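You operate a simulated robot arm through the tools that you are given. There is no shell and no other tool. Be economical: measure what you need, move in short steps, check, and stop when the job is done.

The job below is to be done with a simulated robot arm. You get a single attempt, and the scene is never put back.

TASK
Take the short green master and leave it on top of the black tape holder. Then put the green master from the top of the framing bench on top of the black box. Then open the counter drawer four, fetch the spirit level and set it in the inside of the counter drawer four, then shut the four. Do these in the order given. Set down upright: short green master, green master, spirit level.

The check looks at the end state, three seconds after you hand in, the way a careful person would. Anything else that was tipped, shoved, dropped, spilled or broken makes it a failure.

THE ROBOT
A 6-joint arm with a two-finger gripper on a trunk, on a base that drives. Base frame: it is fixed to the floor where the robot stands at the start and does not move with it; the origin is under the middle of the robot, x ahead of it, y to its left, z up; the surface under the hand at the start is at about z = 880. Readings come in mm, degrees, newtons and seconds.
With the tool pointing down near the work surface it reaches from about 120 to 840 mm from the robot's upright axis, wherever it stands. Its first joint turns from -166.0 to 166.0 degrees. Places, roughly: black box [-2000, -1250, 1000]; counter drawer four [5700, 1400, 800]; green master [-2250, -1750, 1000]; inside of the counter drawer four [5700, 1500, 800]; spirit level [4000, 1500, 1000]; tape holder [2000, 250, 1000]. Payload 1.66 kg.
The tool frame sits at the grasp point between the pads (the TCP): z along the fingers, y along the line on which they close. The tips reach 16 mm beyond it. The gripper opens to 111 mm. The gripper's body begins 104 mm behind the TCP.
Orientation is told as [roll, pitch, yaw] about the base's x, y, z axes, in that order, counted from this pose: with the fingers straight down and closing along the base's y, the tool's x points along the base's -x, its y along +y and its z along -z.

THE INTERFACE
- The arm moves only by the tool step_arm. Its argument "steps" is a list of rows, each a list of 3 entries, a list of its own where there are three numbers: the shift along the tool's x, y, z in units of 40 mm (1.0 is 40 mm), then the turn, a rotation vector about the tool's x, y, z in units of 6 degrees (1.0 is 6 degrees), then the closure, from 0 (fully open) to 1 (shut). In form: [[[dx, dy, dz], [rx, ry, rz], grip], ...]. A call has 1 to 20 rows; each row shifts and turns the commanded pose from where the row before left it, along the tool's axes as they then stand. A call with a number of a shift or a turn outside -1 to 1 is refused whole. A row lasts 0.2 s, in which the tool goes at most 50 mm and 8.6 degrees; a call with a longer step from one row to the next is refused whole, and so is a gripper value outside its range. Where a pose cannot be reached the arm comes as near as it can. A force on the tool above 40 N (or 10 N above the force at the start of the call, whichever is more), or a blocked arm, ends the call early, and 0.2 s more pass. Each finger halts on what it meets, pressing with about 25 N; the grip force reading is that of the motor and also rises with nothing between the fingers. The clock runs only during rows and for 0.2 s after the last one: add rows that do not move to give the fingers time. The reply holds the time, the measured pose of the TCP, the force on the tool along the base axes, the opening and the grip force, in the units named above and with some noise, with the torque about the TCP (base axes, N m) and any sound that the robot's microphone picked up, and new pictures: "show" is both (left out), scene, wrist or none.
- Cameras (640 x 400 px; columns grow to the right, rows downward): "scene" is now at [53.9, 155.3, 1559]; the picture's right is [-0.42, -0.91, 0.00], its down [-0.64, 0.30, -0.71] and it looks along [0.64, -0.30, -0.71] (base axes); focal length 285 px, centre (320, 200). "wrist" rides on the gripper at [70, 14, -143] in the tool frame; the picture's right is [-0.19, 0.98, 0.00], its down [-0.87, -0.17, -0.47] and it looks along [-0.46, -0.09, 0.88] (tool axes); focal length 230 px, centre (320, 200). There is no depth. A picture from a camera that has moved, and an enlarged one, comes with that camera's place and axes in the base frame and with its lens.
- raise_lower(by): slides the trunk up (or, below 0, down) by that many mm; the arm and the scene camera ride with it, the base frame stays. It gives what a move gives, with no picture.
- roll_base(legs): drives the robot by 1 to 6 legs, each [ahead, left, turn to the left] in mm, mm and degrees, along the robot's own axes; the way and the turn of a leg run together, so that a leg with both is an arc; at most 1500 mm and 180 degrees a leg. The arm and the cameras ride along, it lands a little off, and it stops where it bumps. It gives what a move gives, and a new picture of the scene camera.
- turn_head(pan, tilt): turns the head with the scene camera to pan (to the left, within 120 degrees either way) and tilt (down, from -29 to 69), counted from straight ahead of the robot. It gives what a move gives, and a new picture of the scene camera.
- close_up(camera, box): a new picture of the part [left, top, right, bottom] of that camera's present view, enlarged. No time passes.
- finish_job(): hands the job in; it is judged then, once.

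Go step by step. Nothing tells you exact positions but the pictures and the camera data: compare them with the known pose of the tool, close in by small moves and look again before you grip or let go. The budget is 165 turns and 260 pictures, counting those below and the enlarged ones. Unless the task says otherwise, let go and move clear before handing in, and close with one line.

The tools are called after "Emit:" as name(argument=value, ...) on one line, values as JSON. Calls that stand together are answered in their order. step_arm: Moves the arm, as the interface text tells. Its arguments: {"type":"object","properties":{"steps":{"type":"array"},"show":{"type":"string","enum":["both","scene","wrist","none"]}},"required":["steps"]} The other tools are called the same way: raise_lower (by) slides the trunk up or down; roll_base (legs) drives the base; turn_head (pan, tilt) turns the head that bears the scene camera; close_up (camera, box) takes an enlarged picture of a part of a camera's view; finish_job () hands the job in.

At the start:

```text
time_s: 0.0
tool_pos: [444.3, -21.3, 1209.0]
tool_rot: [0.0, 0.0, 0.1]
contact_force: [0.2, 0.4, 0.1]
moment: [-0.03, 0.01, -0.02]
finger_gap: 110.7
grip_force: 0.0
trunk travel left (down, up): [-150.0, 440.0]
robot x, y, heading: [0.3, -0.9, -0.0]
head pan, tilt: [-25.0, 44.9]
```

scene: 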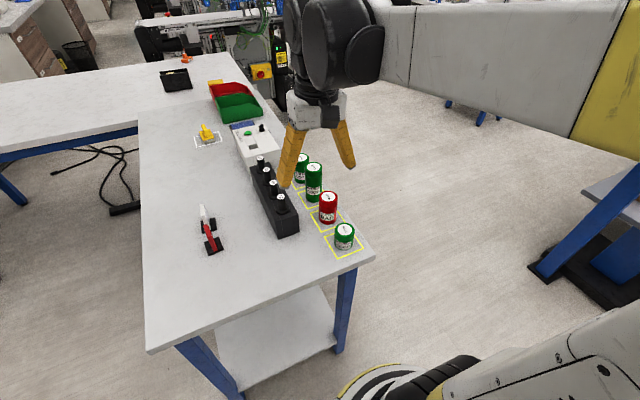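
wrist: 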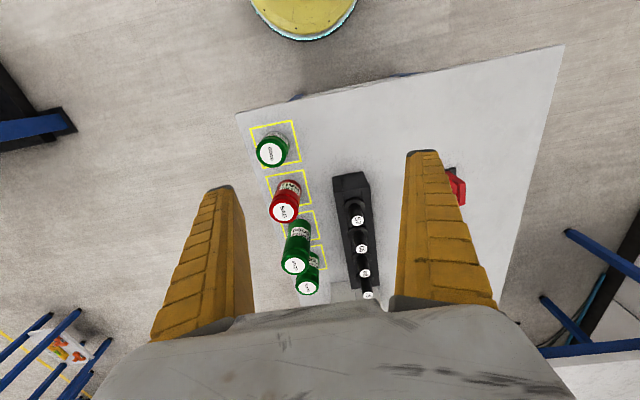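

I see a bench with several green and red masters on the right edge, and a gauge row next to them. I'll enlarge the views to tell them apart.

Emit:
close_up(camera="scene", box=[220, 110, 380, 270])

Emit:
close_up(camera="scene", box=[130, 30, 290, 130])

Emit:
close_up(camera="wrist", box=[220, 100, 420, 310])

```text
2.50 times, centred on (300, 190) of scene
camera zoom: at [53.9, 155.3, 1559.0], right [-0.42, -0.91, 0.0], down [-0.64, 0.3, -0.71], along [0.64, -0.3, -0.71], focal length 713 px, centre (370, 225)
```

zoom: 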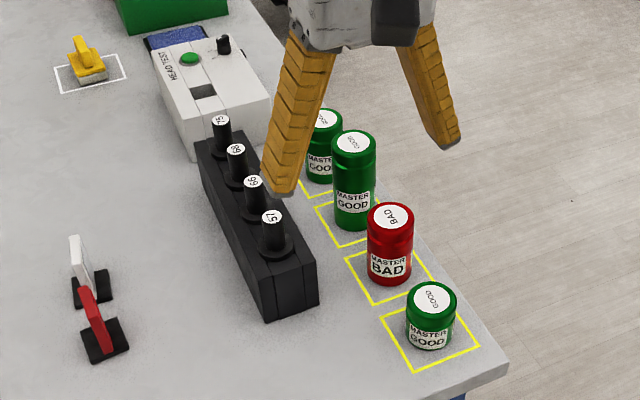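

```text
4.00 times, centred on (210, 80) of scene
camera zoom: at [53.9, 155.3, 1559.0], right [-0.42, -0.91, 0.0], down [-0.64, 0.3, -0.71], along [0.64, -0.3, -0.71], focal length 1142 px, centre (760, 680)
```

zoom: 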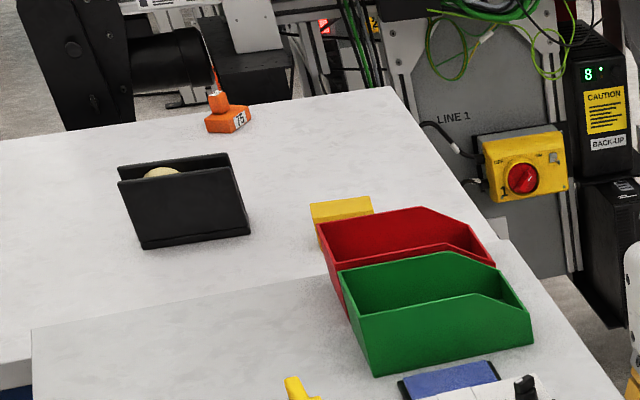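

```text
1.90 times, centred on (320, 205) of wrist
camera zoom: at [375.2, -7.7, 1351.6], right [0.19, 0.98, 0.0], down [0.87, -0.17, 0.47], along [0.46, -0.09, -0.88], focal length 438 px, centre (320, 190)
```

zoom: 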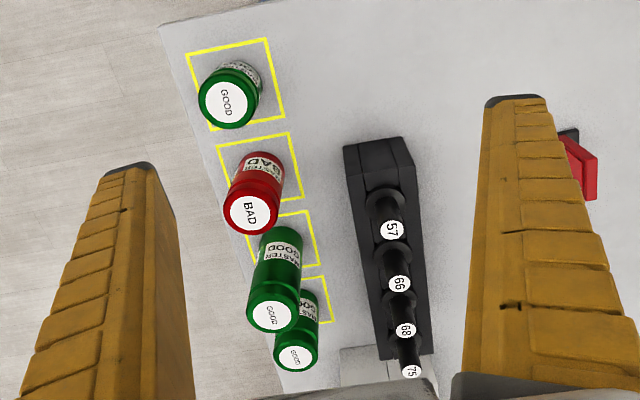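

The short green master is the nearest one, with its top centre near (477, -121, 945) by both cameras. The other two greens are about 100 and 125 mm tall. I'll move above it and look.

Emit:
step_arm(steps=[[[-0.16, -0.5, 0.9], [0, 0, 0], 0], [[-0.16, -0.5, 0.9], [0, 0, 0], 0], [[-0.16, -0.5, 0.9], [0, 0, 0], 0], [[-0.16, -0.5, 0.9], [0, 0, 0], 0], [[-0.16, -0.5, 0.9], [0, 0, 0], 0], [[0, 0, 0], [0, 0, 0], 0]])

```text
time_s: 1.4
tool_pos: [475.3, -121.1, 1028.9]
tool_rot: [0.0, 0.0, 0.1]
contact_force: [-0.1, -0.2, -0.3]
moment: [0.02, -0.02, 0.0]
finger_gap: 111.0
grip_force: 0.0
trunk travel left (down, up): [-150.0, 440.0]
robot x, y, heading: [2.1, -1.0, 0.1]
head pan, tilt: [-25.0, 44.9]
camera scene: at [53.8, 155.4, 1559.0], right [-0.42, -0.91, 0.0], down [-0.64, 0.3, -0.71], along [0.64, -0.3, -0.71], focal length 285 px, centre (320, 200)
camera wrist: at [407.0, -108.1, 1171.1], right [0.19, 0.98, 0.0], down [0.87, -0.17, 0.47], along [0.46, -0.09, -0.88], focal length 230 px, centre (320, 200)
```

scene: 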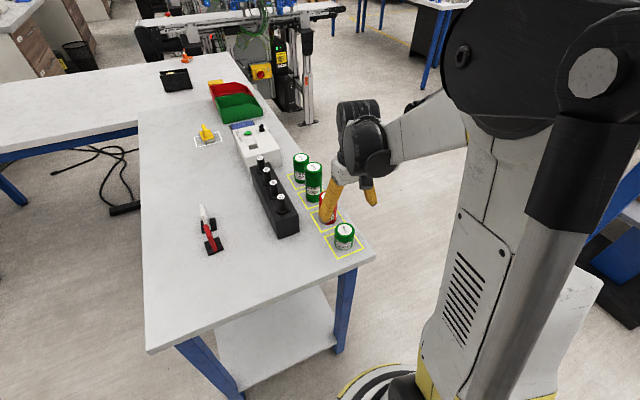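
wrist: 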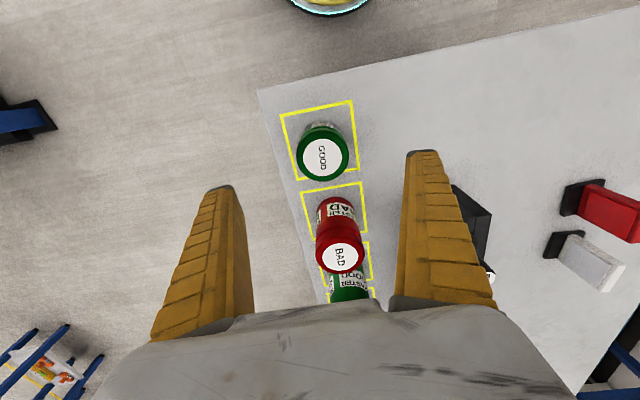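

The master sits centred under the tool. I'll go down, then close.

Emit:
step_arm(steps=[[[-0.03, 0.03, 0.95], [0, 0, 0], 0], [[0, 0, 0.95], [0, 0, 0], 0], [[0, 0, 0.9], [0, 0, 0], 0], [[0, 0, 0], [0, 0, 0], 0], [[0, 0, 0], [0, 0, 0], 0.6], [[0, 0, 0], [0, 0, 0], 0.6], [[0, 0, 0], [0, 0, 0], 0.6]])

```text
time_s: 3.0
tool_pos: [479.7, -118.5, 917.4]
tool_rot: [0.0, -0.1, 0.0]
contact_force: [1.2, 0.0, 5.7]
moment: [-0.07, -0.29, -0.05]
finger_gap: 51.9
grip_force: 25.1
trunk travel left (down, up): [-150.0, 440.0]
robot x, y, heading: [2.8, -0.7, -0.0]
head pan, tilt: [-25.0, 44.9]
camera scene: at [53.6, 155.4, 1559.0], right [-0.42, -0.91, 0.0], down [-0.64, 0.3, -0.71], along [0.64, -0.3, -0.71], focal length 285 px, centre (320, 200)
camera wrist: at [408.9, -106.2, 1059.9], right [0.19, 0.98, 0.0], down [0.87, -0.17, 0.47], along [0.46, -0.09, -0.88], focal length 230 px, centre (320, 200)
```

scene: 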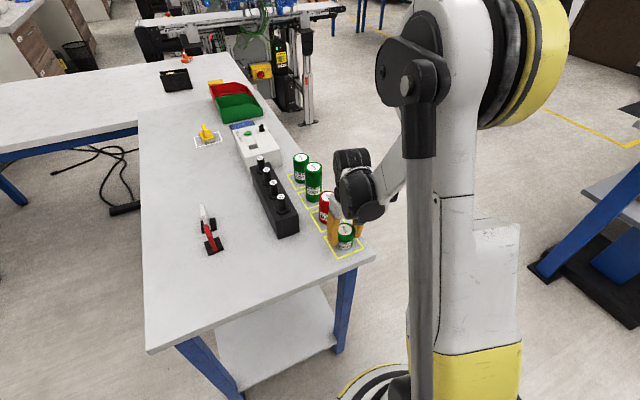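
wrist: 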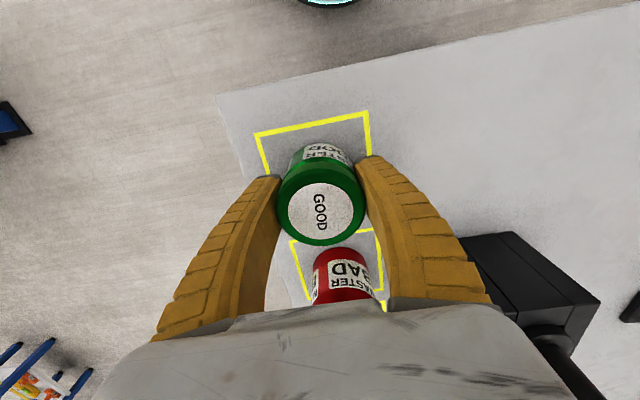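

Gripped at 52 mm, about 37 mm above the master's base. I'll lift it clear.

Emit:
step_arm(steps=[[[0, 0, -0.9], [0, 0, 0], 0.6], [[0, 0, -0.9], [0, 0, 0], 0.6], [[0, 0, -0.9], [0, 0, 0], 0.6], [[0, 0, -0.9], [0, 0, 0], 0.6], [[0, 0, -0.9], [0, 0, 0], 0.6], [[0, 0, -0.9], [0, 0, 0], 0.6], [[0, 0, -0.9], [0, 0, 0], 0.6], [[0, 0, -0.9], [0, 0, 0], 0.6], [[0, 0, 0], [0, 0, 0], 0.6]], show="none")

Emit:
turn_head(pan=25, tilt=35)

Emit:
turn_head(pan=-50, tilt=35)

```text
time_s: 5.0
tool_pos: [477.2, -120.3, 1205.3]
tool_rot: [0.1, 0.0, 0.0]
contact_force: [0.3, -0.3, -3.1]
moment: [-0.06, 0.0, 0.01]
finger_gap: 51.4
grip_force: 25.2
trunk travel left (down, up): [-150.0, 440.0]
robot x, y, heading: [-2.5, -1.9, -0.1]
head pan, tilt: [-25.0, 44.9]
```

```text
time_s: 6.2
tool_pos: [476.6, -120.3, 1205.1]
tool_rot: [0.0, 0.0, 0.0]
contact_force: [-0.4, -0.6, -2.8]
moment: [-0.03, -0.01, 0.01]
finger_gap: 51.4
grip_force: 24.9
trunk travel left (down, up): [-150.0, 440.0]
robot x, y, heading: [-1.1, -2.2, 0.4]
head pan, tilt: [25.0, 35.0]
camera scene: at [60.1, 226.9, 1573.6], right [0.42, -0.91, 0.0], down [-0.52, -0.24, -0.82], along [0.74, 0.35, -0.57], focal length 285 px, centre (320, 200)
```

scene: 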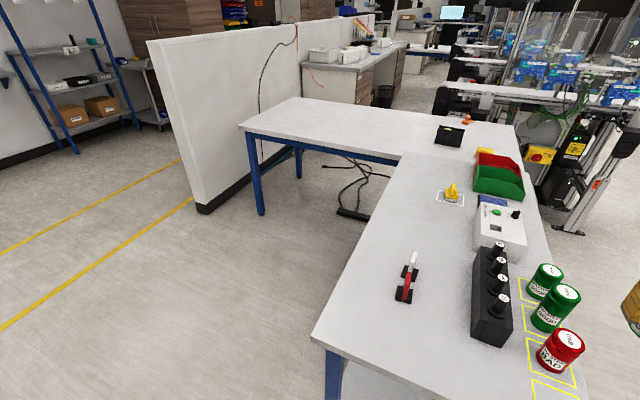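

```text
time_s: 7.7
tool_pos: [478.1, -120.8, 1204.3]
tool_rot: [0.1, 0.1, 0.0]
contact_force: [-0.2, -0.2, -2.9]
moment: [-0.02, -0.02, 0.02]
finger_gap: 51.6
grip_force: 24.4
trunk travel left (down, up): [-150.0, 440.0]
robot x, y, heading: [-0.8, -1.3, 0.1]
head pan, tilt: [-50.0, 35.0]
camera scene: at [36.9, 122.3, 1573.6], right [-0.77, -0.64, 0.0], down [-0.37, 0.44, -0.82], along [0.53, -0.63, -0.57], focal length 285 px, centre (320, 200)
```

scene: 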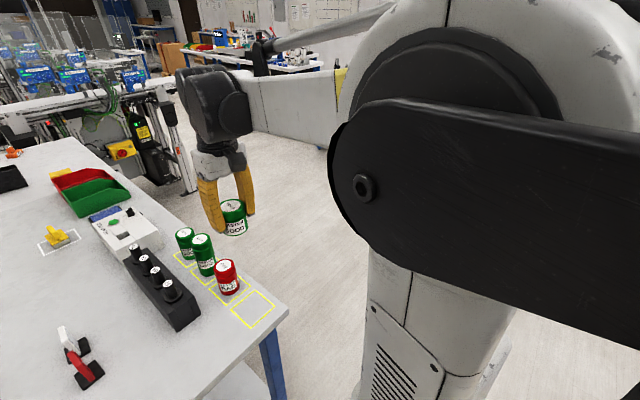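

The tape holder is near (1875, 210) on the far bench, and I'll approach it from the right (-y) side, where the floor is clear. I'll strafe right, go ahead, turn left and strafe on.

Emit:
roll_base(legs=[[0, -580, 0], [900, 0, 0], [0, 0, 90]])

Emit:
turn_head(pan=-50, tilt=35)

```text
time_s: 19.1
tool_pos: [1021.6, -103.0, 1203.8]
tool_rot: [-0.1, -0.1, 89.8]
contact_force: [0.0, -0.1, -2.9]
moment: [-0.01, 0.01, -0.01]
finger_gap: 51.3
grip_force: 25.3
trunk travel left (down, up): [-150.0, 440.0]
robot x, y, heading: [903.2, -580.9, 89.8]
head pan, tilt: [-50.0, 35.0]
camera scene: at [776.9, -543.3, 1573.6], right [0.64, -0.77, 0.0], down [-0.44, -0.37, -0.82], along [0.63, 0.52, -0.57], focal length 285 px, centre (320, 200)
```

scene: 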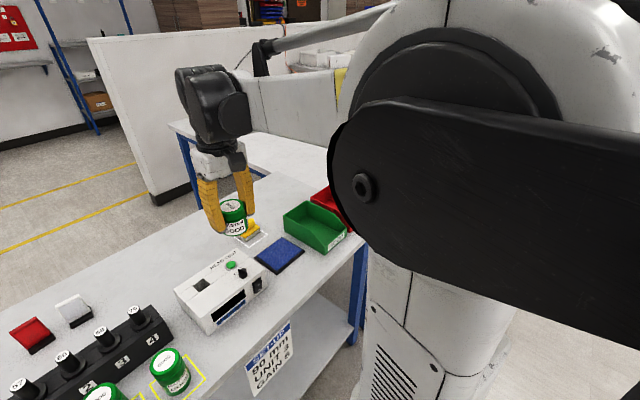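

```text
time_s: 19.7
tool_pos: [1021.5, -103.2, 1205.3]
tool_rot: [0.0, 0.0, 89.7]
contact_force: [-0.2, 0.1, -2.4]
moment: [-0.01, 0.0, -0.03]
finger_gap: 51.2
grip_force: 25.5
trunk travel left (down, up): [-150.0, 440.0]
robot x, y, heading: [896.8, -577.9, 89.9]
head pan, tilt: [-50.0, 35.0]
camera scene: at [776.9, -543.3, 1573.6], right [0.64, -0.77, 0.0], down [-0.44, -0.37, -0.82], along [0.63, 0.52, -0.57], focal length 285 px, centre (320, 200)
```

scene: 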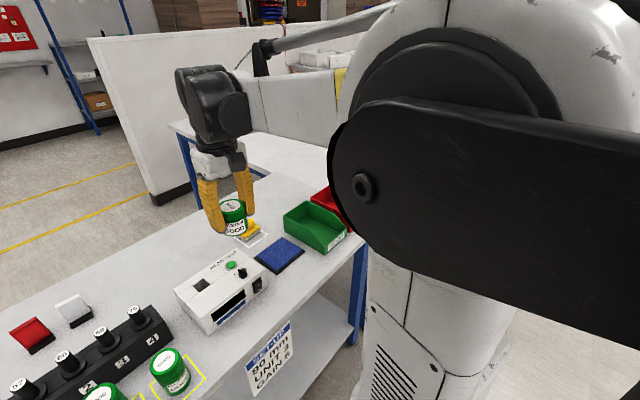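

The turn went cleanly. I'll strafe on to x ≈ 1750 and look toward the holder.

Emit:
roll_base(legs=[[0, -850, 0]])

Emit:
turn_head(pan=-10, tilt=45)

```text
time_s: 24.2
tool_pos: [1870.1, -105.4, 1204.2]
tool_rot: [0.1, 0.0, 89.7]
contact_force: [0.5, 0.0, -2.5]
moment: [0.04, 0.02, 0.05]
finger_gap: 51.2
grip_force: 25.0
trunk travel left (down, up): [-150.0, 440.0]
robot x, y, heading: [1746.5, -587.6, 89.9]
head pan, tilt: [-50.0, 35.0]
camera scene: at [1624.9, -546.6, 1573.7], right [0.64, -0.77, 0.0], down [-0.44, -0.37, -0.82], along [0.63, 0.52, -0.57], focal length 285 px, centre (320, 200)
```

scene: 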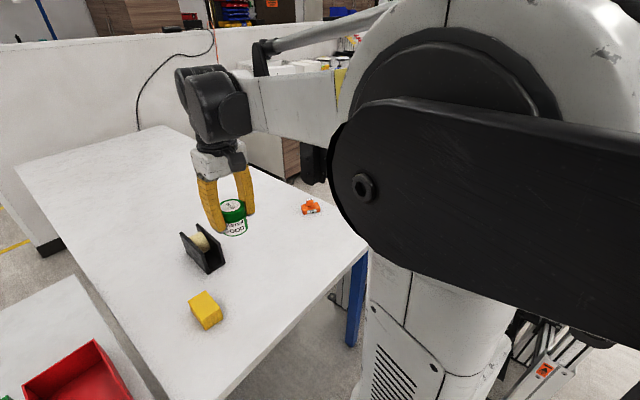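

```text
time_s: 25.3
tool_pos: [1869.4, -107.4, 1204.4]
tool_rot: [0.1, -0.1, 89.6]
contact_force: [0.5, -0.4, -2.7]
moment: [-0.02, -0.01, -0.04]
finger_gap: 51.0
grip_force: 24.8
trunk travel left (down, up): [-150.0, 440.0]
robot x, y, heading: [1745.9, -582.3, 89.7]
head pan, tilt: [-10.0, 45.0]
camera scene: at [1571.4, -522.9, 1558.8], right [0.98, -0.18, 0.0], down [-0.13, -0.7, -0.71], along [0.13, 0.7, -0.71], focal length 285 px, centre (320, 200)
```

scene: 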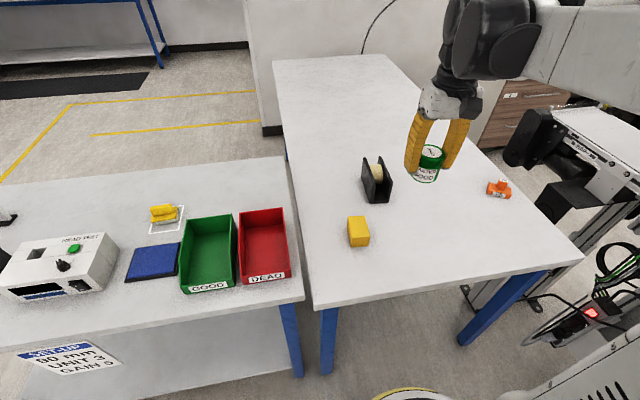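

Emit:
close_up(camera="scene", box=[330, 135, 430, 215])

Emit:
close_up(camera="wrist", box=[0, 0, 640, 400])

```text
5.00 times, centred on (380, 175) of scene
camera zoom: at [1571.4, -522.9, 1558.8], right [0.98, -0.18, 0.0], down [-0.13, -0.7, -0.71], along [0.13, 0.7, -0.71], focal length 1427 px, centre (20, 325)
```

zoom: 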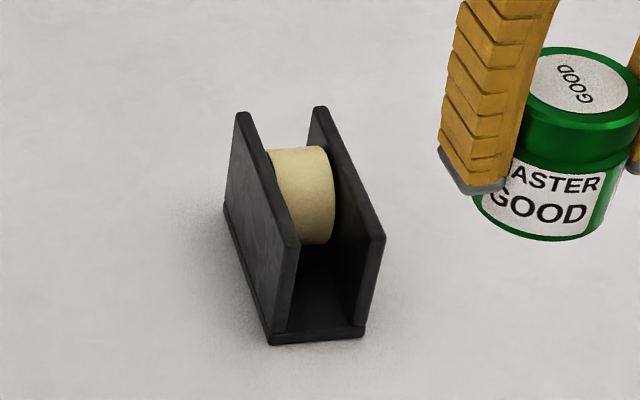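

```text
1.00 times, centred on (320, 200) of wrist (not enlarged: the box is as wide or as high as the picture)
camera zoom: at [1856.4, -176.7, 1346.8], right [-0.98, 0.19, 0.0], down [0.17, 0.86, 0.47], along [0.09, 0.46, -0.88], focal length 230 px, centre (320, 200)
```

zoom: 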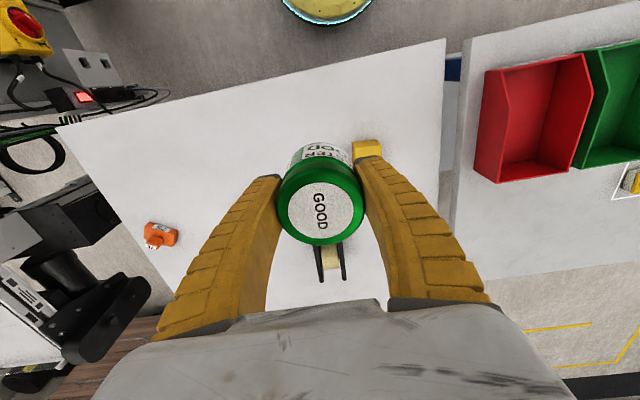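

Emit:
close_up(camera="wrist", box=[292, 235, 372, 285])

```text
8.00 times, centred on (332, 260) of wrist
camera zoom: at [1856.4, -176.7, 1346.8], right [-0.98, 0.19, 0.0], down [0.17, 0.86, 0.47], along [0.09, 0.46, -0.88], focal length 1841 px, centre (224, -280)
```

zoom: 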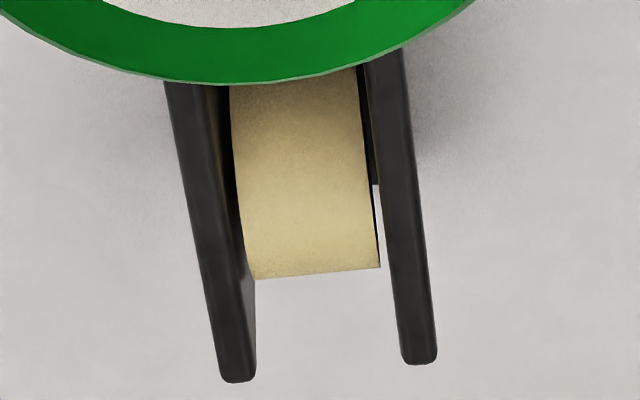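

The holder is two plates about 10 mm thick and 43 mm apart, with tops near z = 969 and the tape at the far half. I plan to set the master across both plates, slightly nearer than the middle, and will close in to refine the position.

Emit:
step_arm(steps=[[[-0.6, -0.15, 0.47], [0, 0, 0], 0.6], [[-0.6, -0.15, 0.47], [0, 0, 0], 0.6], [[-0.6, -0.15, 0.47], [0, 0, 0], 0.6], [[-0.6, -0.15, 0.47], [0, 0, 0], 0.6], [[-0.6, -0.15, 0.47], [0, 0, 0], 0.6], [[0, 0, 0], [0, 0, 0], 0.6]])

Emit:
close_up(camera="wrist", box=[260, 180, 400, 320])

Emit:
close_up(camera="scene", box=[330, 115, 450, 215])

```text
time_s: 26.7
tool_pos: [1900.5, 11.7, 1111.6]
tool_rot: [0.0, 0.0, 89.7]
contact_force: [0.1, 0.2, -2.4]
moment: [0.03, 0.0, 0.0]
finger_gap: 51.4
grip_force: 25.2
trunk travel left (down, up): [-150.0, 440.0]
robot x, y, heading: [1750.9, -585.3, 89.5]
head pan, tilt: [-10.0, 45.0]
camera scene: at [1571.3, -523.0, 1558.9], right [0.98, -0.18, 0.0], down [-0.13, -0.7, -0.71], along [0.13, 0.7, -0.71], focal length 285 px, centre (320, 200)
camera wrist: at [1887.3, -57.4, 1253.0], right [-0.98, 0.19, 0.0], down [0.17, 0.86, 0.47], along [0.09, 0.46, -0.88], focal length 230 px, centre (320, 200)
```

scene: 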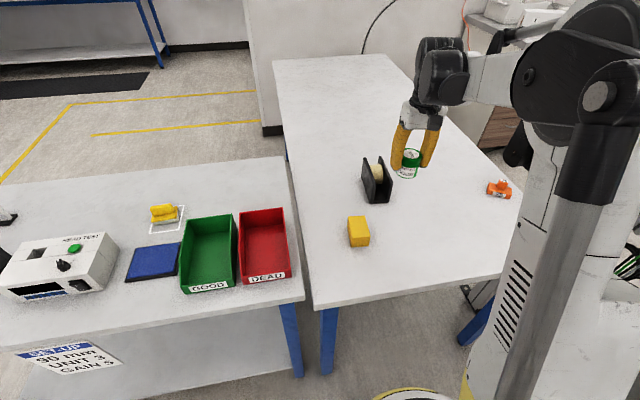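
wrist: 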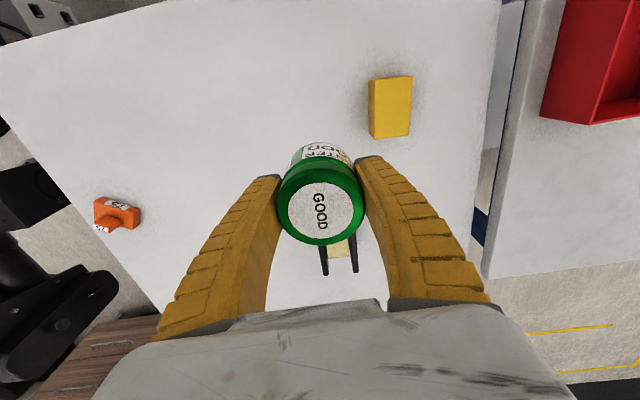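

```text
2.86 times, centred on (330, 250) of wrist
camera zoom: at [1887.3, -57.4, 1253.0], right [-0.98, 0.19, 0.0], down [0.17, 0.86, 0.47], along [0.09, 0.46, -0.88], focal length 657 px, centre (291, 57)
```

zoom: 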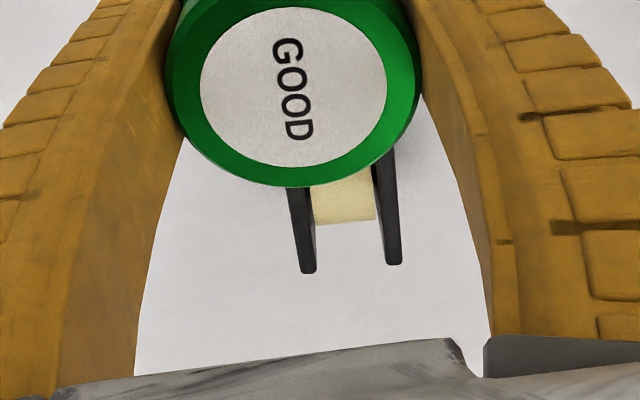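

```text
4.00 times, centred on (390, 165) of scene
camera zoom: at [1571.3, -523.0, 1558.9], right [0.98, -0.18, 0.0], down [-0.13, -0.7, -0.71], along [0.13, 0.7, -0.71], focal length 1142 px, centre (40, 340)
```

zoom: 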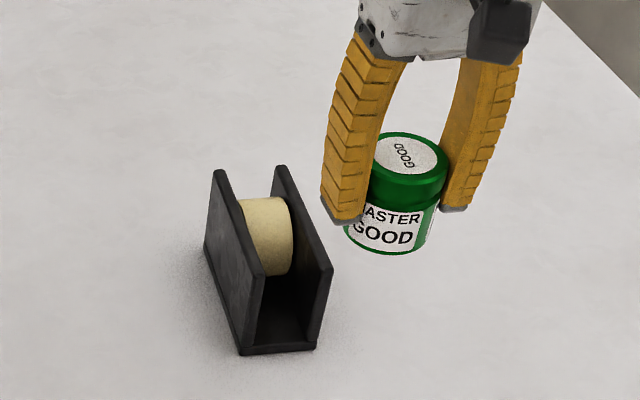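

Comparing both cameras, this far bench is lower: the holder top is near z = 921 and its centre near (1912, 220). I'll check the tape's height more closely.

Emit:
close_up(camera="scene", box=[360, 150, 396, 180])

Emit:
step_arm(steps=[[[0, 1, 0], [0, 0, 0], 0.6], [[0, 1, 0], [0, 0, 0], 0.6], [[0, 1, 0], [0, 0, 0], 0.6], [[-0.8, 0.5, 0.5], [0, 0, 0], 0.6], [[-0.8, 0.5, 0.5], [0, 0, 0], 0.6], [[-0.8, 0.5, 0.5], [0, 0, 0], 0.6], [[-0.8, 0.5, 0.5], [0, 0, 0], 0.6], [[0, 0, 0], [0, 0, 0], 0.6]], show="wrist")

```text
13.33 times, centred on (378, 165) of scene
camera zoom: at [1571.3, -523.0, 1558.9], right [0.98, -0.18, 0.0], down [-0.13, -0.7, -0.71], along [0.13, 0.7, -0.71], focal length 3805 px, centre (-453, 667)
```

zoom: 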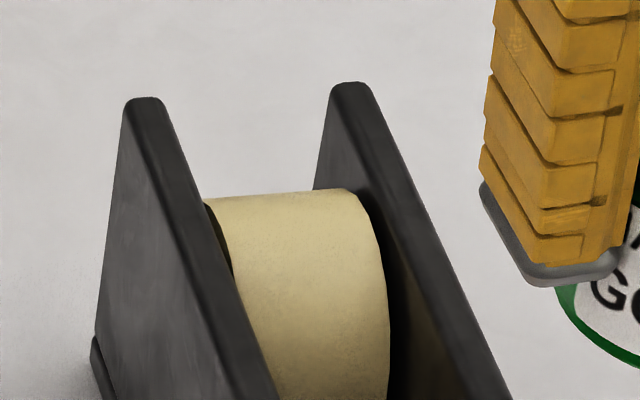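

```text
time_s: 28.5
tool_pos: [1699.5, 141.2, 1029.8]
tool_rot: [0.0, 0.0, 89.8]
contact_force: [0.1, -0.7, -3.4]
moment: [-0.02, 0.02, -0.01]
finger_gap: 51.3
grip_force: 24.5
trunk travel left (down, up): [-150.0, 440.0]
robot x, y, heading: [1745.4, -583.8, 89.7]
head pan, tilt: [-10.0, 45.0]
camera wrist: at [1687.0, 72.3, 1173.5], right [-0.98, 0.19, 0.0], down [0.17, 0.86, 0.47], along [0.09, 0.46, -0.88], focal length 230 px, centre (320, 200)
```

wrist: 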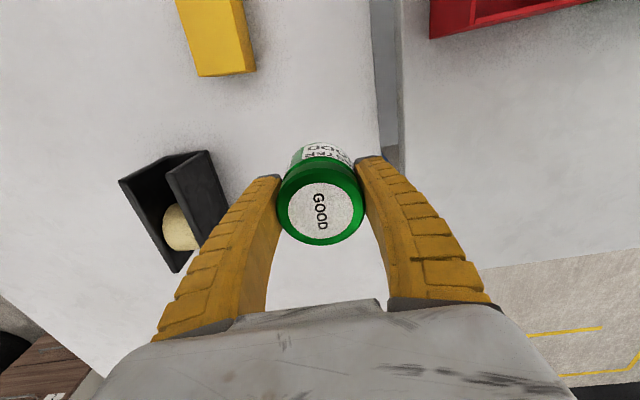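

Emit:
close_up(camera="wrist", box=[110, 140, 240, 280])

```text
2.86 times, centred on (175, 210) of wrist
camera zoom: at [1687.0, 72.3, 1173.5], right [-0.98, 0.19, 0.0], down [0.17, 0.86, 0.47], along [0.09, 0.46, -0.88], focal length 657 px, centre (734, 171)
```

zoom: 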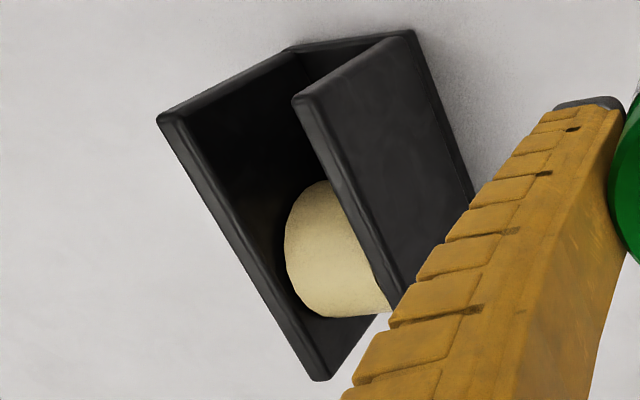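

The tape roll sits well below the plate tops, so resting the master centrally on the plates will work. I'll move over the holder.

Emit:
step_arm(steps=[[[-0.16, -0.88, 0], [0, 0, 0], 0.6], [[-0.16, -0.88, 0], [0, 0, 0], 0.6], [[-0.16, -0.88, 0], [0, 0, 0], 0.6], [[-0.16, -0.88, 0], [0, 0, 0], 0.6], [[-0.16, -0.88, 0], [0, 0, 0], 0.6], [[-0.16, -0.88, 0.5], [0, 0, 0], 0.6], [[0, 0, 0], [0, 0, 0], 0.6]])

Emit:
close_up(camera="wrist", box=[260, 120, 400, 320])

Emit:
close_up(camera="scene", box=[340, 115, 430, 215])

```text
time_s: 30.1
tool_pos: [1913.3, 179.8, 1008.1]
tool_rot: [0.0, 0.0, 89.7]
contact_force: [0.1, 0.7, -3.7]
moment: [-0.05, -0.01, 0.0]
finger_gap: 51.3
grip_force: 25.1
trunk travel left (down, up): [-150.0, 440.0]
robot x, y, heading: [1746.5, -582.2, 89.6]
head pan, tilt: [-10.0, 45.0]
camera scene: at [1571.3, -522.8, 1558.9], right [0.98, -0.18, 0.0], down [-0.13, -0.7, -0.71], along [0.13, 0.7, -0.71], focal length 285 px, centre (320, 200)
camera wrist: at [1899.0, 109.6, 1152.0], right [-0.98, 0.19, 0.0], down [0.17, 0.86, 0.47], along [0.09, 0.46, -0.88], focal length 230 px, centre (320, 200)
```

scene: 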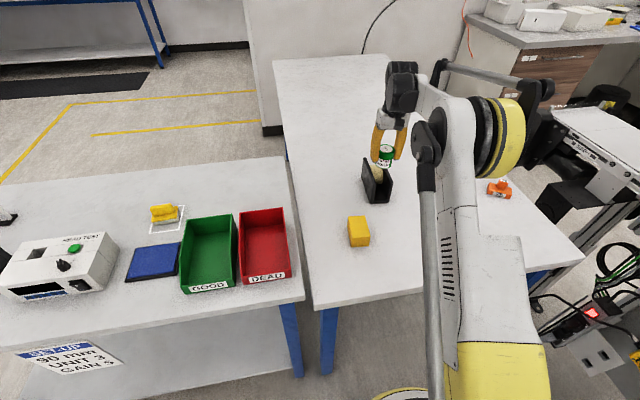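
wrist: 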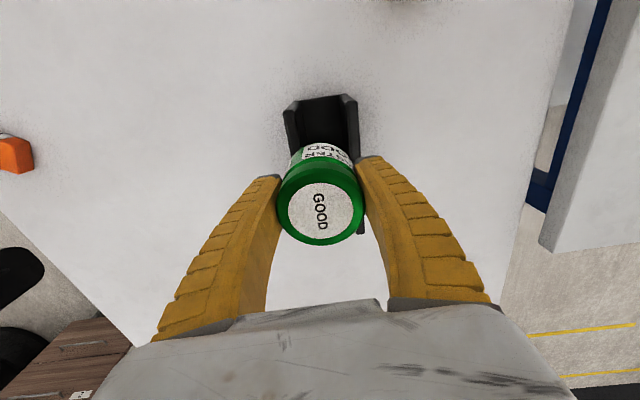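

```text
2.00 times, centred on (330, 220) of wrist
camera zoom: at [1899.0, 109.6, 1152.0], right [-0.98, 0.19, 0.0], down [0.17, 0.86, 0.47], along [0.09, 0.46, -0.88], focal length 460 px, centre (300, 160)
```

zoom: 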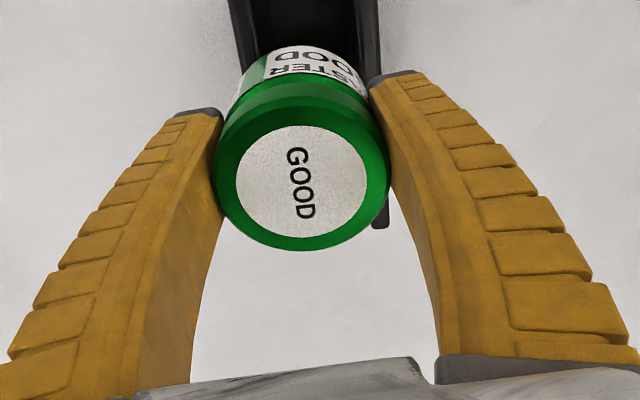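

```text
4.00 times, centred on (385, 165) of scene
camera zoom: at [1571.3, -522.8, 1558.9], right [0.98, -0.18, 0.0], down [-0.13, -0.7, -0.71], along [0.13, 0.7, -0.71], focal length 1142 px, centre (60, 340)
```

zoom: 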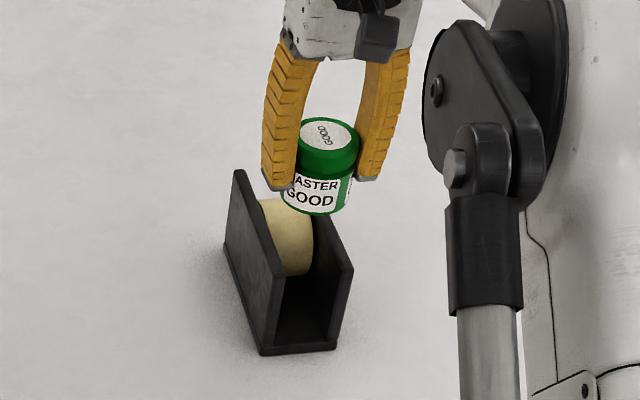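

Emit:
close_up(camera="wrist", box=[270, 80, 380, 160])

```text
5.00 times, centred on (325, 120) of wrist
camera zoom: at [1899.0, 109.6, 1152.0], right [-0.98, 0.19, 0.0], down [0.17, 0.86, 0.47], along [0.09, 0.46, -0.88], focal length 1150 px, centre (295, 600)
```

zoom: 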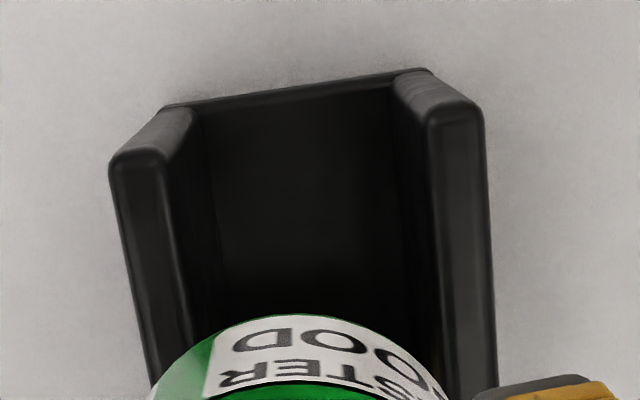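

The plate gap (about 48 mm) is only a little narrower than the 52 mm master, so it must be centred precisely. I'll go to about (1908, 215), a few mm above the plates, and compare.

Emit:
step_arm(steps=[[[-0.45, 0.13, 0.5], [0, 0, 0], 0.6], [[-0.43, 0, 0.55], [0, 0, 0], 0.6], [[0, 0, 0], [0, 0, 0], 0.6], [[0, 0, 0], [0, 0, 0], 0.6]], show="none")

Emit:
close_up(camera="wrist", box=[260, 60, 400, 160])

Emit:
close_up(camera="scene", box=[350, 140, 410, 210])

```text
time_s: 31.1
tool_pos: [1906.6, 214.0, 968.2]
tool_rot: [0.0, 0.0, 89.7]
contact_force: [0.9, 0.2, 2.5]
moment: [0.1, 0.0, -0.01]
finger_gap: 51.3
grip_force: 25.1
trunk travel left (down, up): [-150.0, 440.0]
robot x, y, heading: [1744.9, -583.0, 89.5]
head pan, tilt: [-10.0, 45.0]
```

```text
4.00 times, centred on (330, 110) of wrist
camera zoom: at [1893.9, 143.9, 1111.2], right [-0.98, 0.19, 0.0], down [0.17, 0.86, 0.47], along [0.09, 0.46, -0.88], focal length 920 px, centre (280, 560)
```

zoom: 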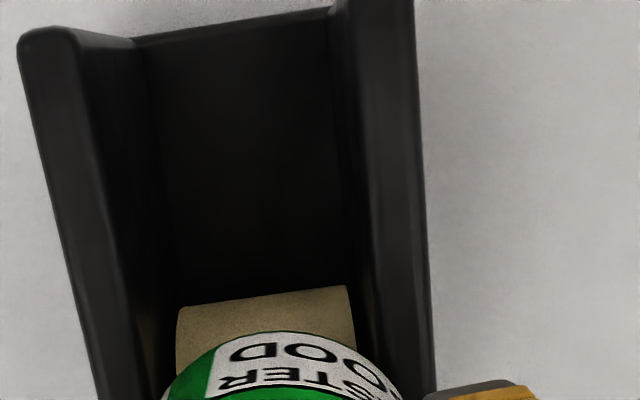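

```text
5.71 times, centred on (380, 175) of scene
camera zoom: at [1571.3, -523.4, 1558.9], right [0.98, -0.18, 0.0], down [-0.13, -0.7, -0.71], along [0.13, 0.7, -0.71], focal length 1631 px, centre (-23, 343)
```

zoom: 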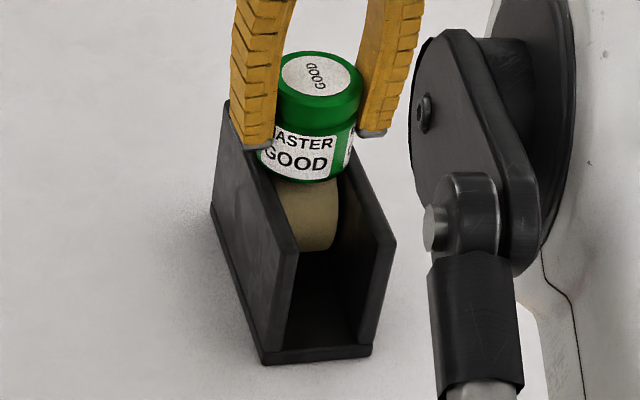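

The force shows first contact, with the master's bottom at about z = 931. That matches the plate tops, and I make the midline x ≈ 1908. I'll lift slightly, shift +1.2 mm, lower again and look.

Emit:
step_arm(steps=[[[0, 0, -0.12], [0, 0, 0], 0.6], [[0, -0.03, 0], [0, 0, 0], 0.6], [[0, 0, 0.06], [0, 0, 0], 0.6], [[0, 0, 0], [0, 0, 0], 0.6], [[0, 0, 0], [0, 0, 0], 0.6]], show="none")

Emit:
close_up(camera="wrist", box=[250, 130, 390, 260])

Emit:
close_up(camera="scene", box=[362, 145, 402, 175])

```text
time_s: 32.3
tool_pos: [1909.0, 213.8, 970.8]
tool_rot: [0.0, 0.0, 89.8]
contact_force: [-0.1, -0.1, -3.2]
moment: [-0.04, -0.03, 0.0]
finger_gap: 51.3
grip_force: 25.0
trunk travel left (down, up): [-150.0, 440.0]
robot x, y, heading: [1743.3, -584.3, 89.7]
head pan, tilt: [-10.0, 45.0]
```

```text
3.08 times, centred on (320, 195) of wrist
camera zoom: at [1895.5, 144.4, 1113.1], right [-0.98, 0.19, 0.0], down [0.17, 0.86, 0.47], along [0.09, 0.46, -0.88], focal length 708 px, centre (320, 215)
```

zoom: 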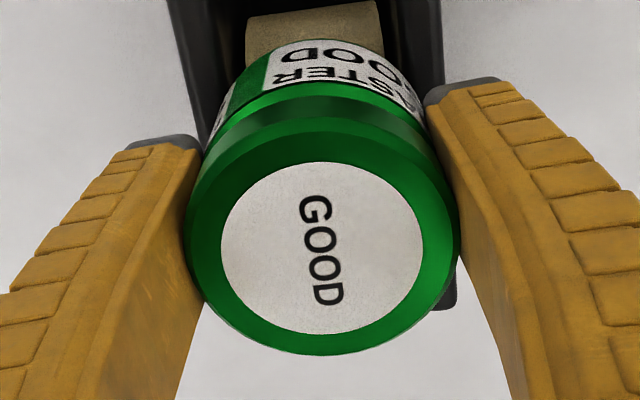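

```text
13.33 times, centred on (382, 160) of scene
camera zoom: at [1571.4, -522.8, 1558.8], right [0.98, -0.18, 0.0], down [-0.13, -0.7, -0.71], along [0.13, 0.7, -0.71], focal length 3805 px, centre (-507, 733)
```

zoom: 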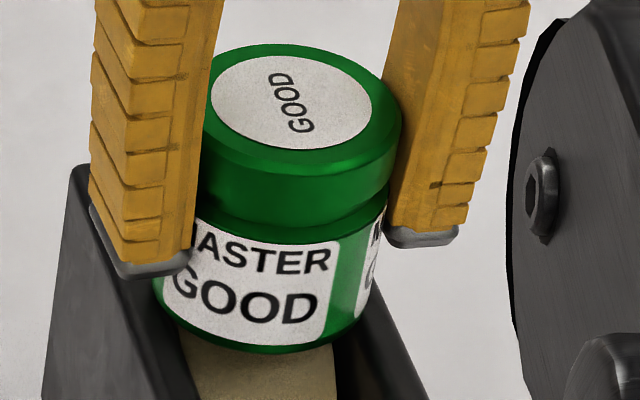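

The master looks nearly centred, with about 4 mm overlap each side. I'll shift back about 0.8 mm, lower to contact and open just a little.

Emit:
step_arm(steps=[[[0, 0.02, 0.05], [0, 0, 0], 0.6], [[0, 0, 0.04], [0, 0, 0], 0.6], [[0, 0, 0], [0, 0, 0], 0.6], [[0, 0, 0], [0, 0, 0], 0.45], [[0, 0, 0], [0, 0, 0], 0.45]], show="none")

Emit:
close_up(camera="wrist", box=[250, 130, 390, 260])

Emit:
close_up(camera="scene", box=[362, 145, 402, 175])

```text
time_s: 33.5
tool_pos: [1906.7, 214.9, 968.8]
tool_rot: [0.1, 0.0, 89.8]
contact_force: [0.0, 0.0, -0.6]
moment: [0.0, 0.0, -0.03]
finger_gap: 62.8
grip_force: 1.6
trunk travel left (down, up): [-150.0, 440.0]
robot x, y, heading: [1748.8, -582.2, 89.9]
head pan, tilt: [-10.0, 45.0]
```

```text
3.08 times, centred on (320, 195) of wrist
camera zoom: at [1894.3, 144.5, 1109.8], right [-0.98, 0.19, 0.0], down [0.17, 0.86, 0.47], along [0.09, 0.46, -0.88], focal length 708 px, centre (320, 215)
```

zoom: 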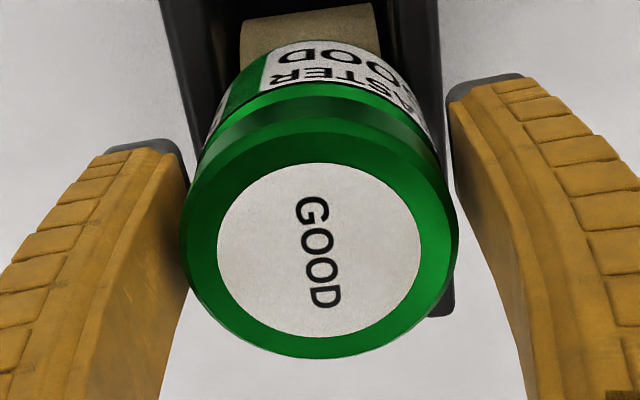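

```text
13.33 times, centred on (382, 160) of scene
camera zoom: at [1571.3, -523.0, 1558.8], right [0.98, -0.18, 0.0], down [-0.13, -0.7, -0.71], along [0.13, 0.7, -0.71], focal length 3805 px, centre (-507, 733)
```

zoom: 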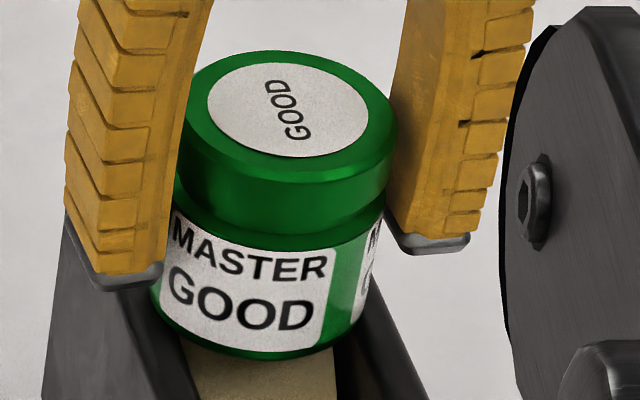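

The master rests upright on the plates. I'll raise the arm straight up and look.

Emit:
step_arm(steps=[[[0, 0, 0], [0, 0, 0], 0.3], [[0, 0, -0.5], [0, 0, 0], 0.3], [[0, 0, -0.9], [0, 0, 0], 0.3], [[0, 0, -0.9], [0, 0, 0], 0.3], [[0, 0, -0.9], [0, 0, 0], 0.3], [[0, 0, -0.9], [0, 0, 0], 0.3], [[0.5, 0, -0.9], [0, 0, 0], 0.3], [[0.9, 0, -0.5], [0, 0, 0], 0.3], [[0.9, 0, -0.5], [0, 0, 0], 0.3], [[0.9, 0, 0], [0, 0, 0], 0.3], [[0.9, 0, 0], [0, 0, 0], 0.3], [[0.9, 0, 0], [0, 0, 0], 0.3], [[0.9, 0, 0], [0, 0, 0], 0.3]], show="scene")

Emit:
close_up(camera="scene", box=[350, 130, 410, 210])

```text
time_s: 36.3
tool_pos: [1906.2, -22.9, 1207.8]
tool_rot: [0.0, 0.0, 89.8]
contact_force: [-0.5, 0.1, -0.3]
moment: [0.03, 0.0, -0.01]
finger_gap: 79.3
grip_force: 0.8
trunk travel left (down, up): [-150.0, 440.0]
robot x, y, heading: [1746.1, -583.4, 89.5]
head pan, tilt: [-10.0, 45.0]
camera scene: at [1571.2, -524.0, 1558.9], right [0.98, -0.18, 0.0], down [-0.13, -0.7, -0.71], along [0.13, 0.7, -0.71], focal length 285 px, centre (320, 200)
```

scene: 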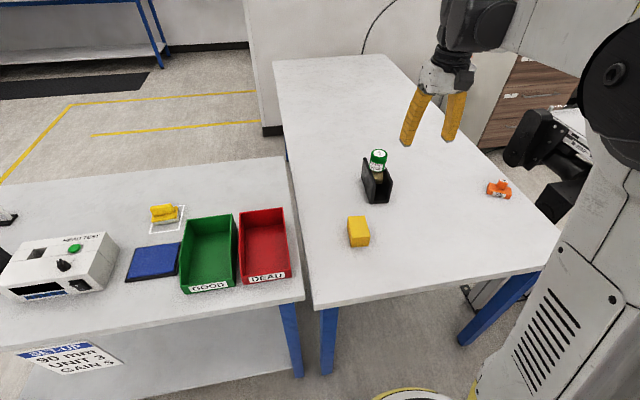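

```text
5.00 times, centred on (380, 170) of scene
camera zoom: at [1571.2, -524.0, 1558.9], right [0.98, -0.18, 0.0], down [-0.13, -0.7, -0.71], along [0.13, 0.7, -0.71], focal length 1427 px, centre (20, 350)
```

zoom: 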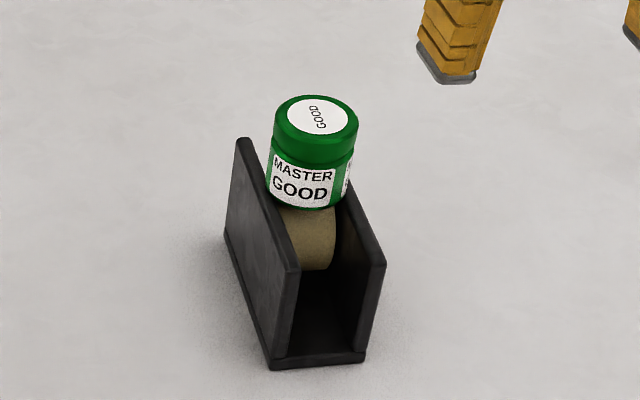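

Emit:
close_up(camera="scene", box=[362, 145, 402, 175])

Emit:
turn_head(pan=60, tilt=25)

Emit:
turn_head(pan=115, tilt=25)

```text
13.33 times, centred on (382, 160) of scene
camera zoom: at [1571.2, -524.0, 1558.9], right [0.98, -0.18, 0.0], down [-0.13, -0.7, -0.71], along [0.13, 0.7, -0.71], focal length 3805 px, centre (-507, 733)
```

zoom: 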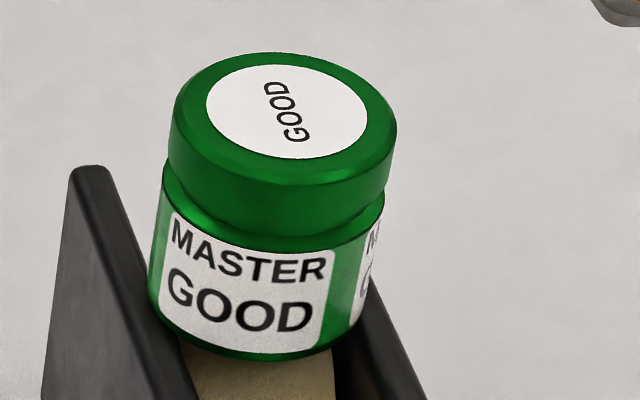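

```text
time_s: 37.7
tool_pos: [1906.8, -22.6, 1207.4]
tool_rot: [0.0, 0.0, 89.7]
contact_force: [0.4, 0.7, -0.8]
moment: [0.03, -0.01, 0.01]
finger_gap: 79.2
grip_force: 1.4
trunk travel left (down, up): [-150.0, 440.0]
robot x, y, heading: [1740.9, -587.1, 89.9]
head pan, tilt: [60.0, 25.0]
camera scene: at [1477.3, -556.6, 1589.4], right [0.5, 0.86, 0.0], down [0.36, -0.21, -0.91], along [-0.78, 0.46, -0.42], focal length 285 px, centre (320, 200)
```

scene: 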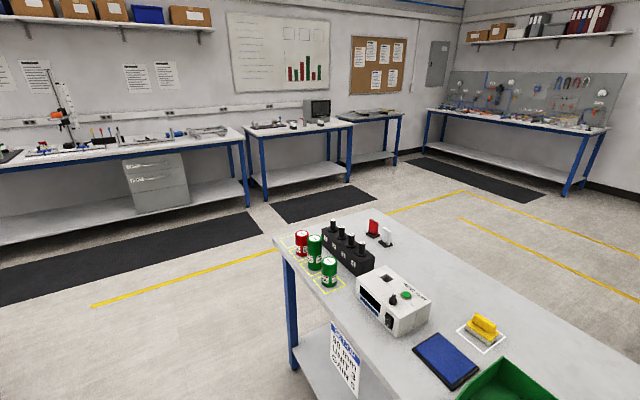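

```text
time_s: 38.9
tool_pos: [1906.4, -21.7, 1208.0]
tool_rot: [0.0, 0.0, 89.7]
contact_force: [0.6, -0.2, 0.2]
moment: [-0.02, 0.0, -0.01]
finger_gap: 79.3
grip_force: 1.0
trunk travel left (down, up): [-150.0, 440.0]
robot x, y, heading: [1749.3, -586.1, 89.8]
head pan, tilt: [115.0, 25.0]
camera scene: at [1473.1, -641.5, 1589.4], right [-0.42, 0.91, 0.0], down [0.38, 0.18, -0.91], along [-0.82, -0.38, -0.42], focal length 285 px, centre (320, 200)
```

scene: 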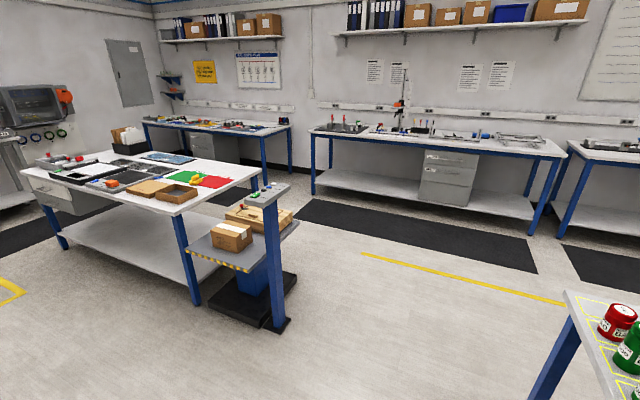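

The short master stands flat and upright on the holder. Next is the framing bench, which seems to be the long wall bench with its front edge near x ≈ -1740. I'll turn and drive there along the clear floor.

Emit:
roll_base(legs=[[0, 0, 90], [1450, 0, 0], [1300, 0, 0]])

Emit:
turn_head(pan=40, tilt=30)

```text
time_s: 56.1
tool_pos: [-1561.8, -407.8, 1207.9]
tool_rot: [-0.1, 0.0, 179.8]
contact_force: [0.0, 0.2, -0.3]
moment: [0.01, -0.02, 0.0]
finger_gap: 79.0
grip_force: 1.0
trunk travel left (down, up): [-150.0, 440.0]
robot x, y, heading: [-999.1, -566.2, 180.0]
head pan, tilt: [115.0, 25.0]
camera scene: at [-942.0, -840.9, 1589.4], right [-0.91, -0.42, 0.0], down [-0.18, 0.38, -0.91], along [0.38, -0.82, -0.42], focal length 285 px, centre (320, 200)
```

scene: 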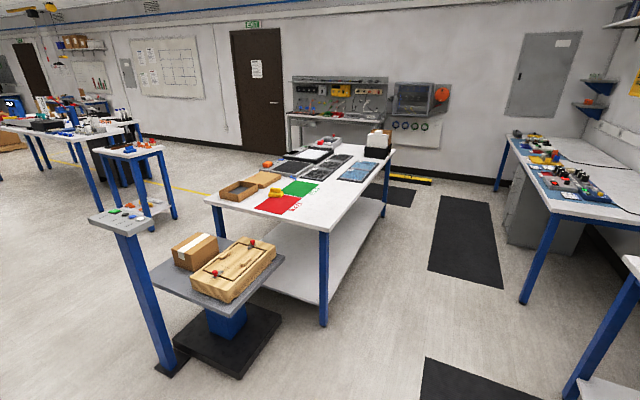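

```text
time_s: 57.5
tool_pos: [-1560.2, -408.3, 1206.9]
tool_rot: [0.0, 0.1, 179.7]
contact_force: [0.8, 0.2, -0.8]
moment: [0.01, 0.01, 0.0]
finger_gap: 79.3
grip_force: 1.3
trunk travel left (down, up): [-150.0, 440.0]
robot x, y, heading: [-1003.7, -565.7, 179.8]
head pan, tilt: [40.0, 30.0]
camera scene: at [-1049.8, -815.1, 1581.5], right [-0.64, 0.77, 0.0], down [0.38, 0.32, -0.87], along [-0.67, -0.55, -0.5], focal length 285 px, centre (320, 200)
```

scene: 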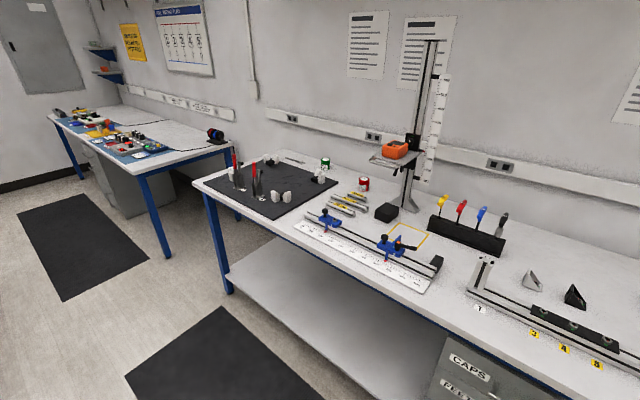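

The green master, a red one and a black box are now in view. I'll enlarge them.

Emit:
close_up(camera="scene", box=[300, 140, 440, 260])

```text
3.33 times, centred on (370, 200) of scene
camera zoom: at [-1049.8, -815.1, 1581.5], right [-0.64, 0.77, 0.0], down [0.38, 0.32, -0.87], along [-0.67, -0.55, -0.5], focal length 951 px, centre (153, 200)
```

zoom: 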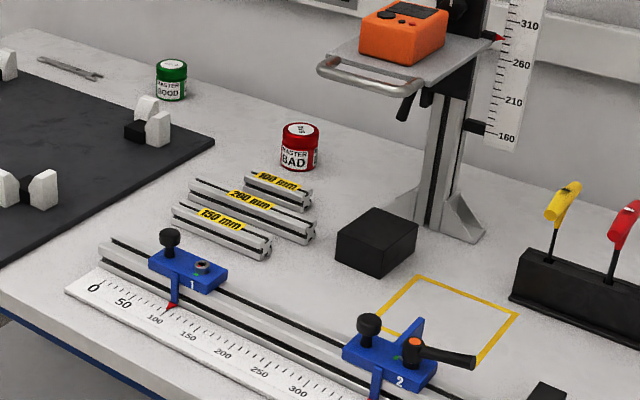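

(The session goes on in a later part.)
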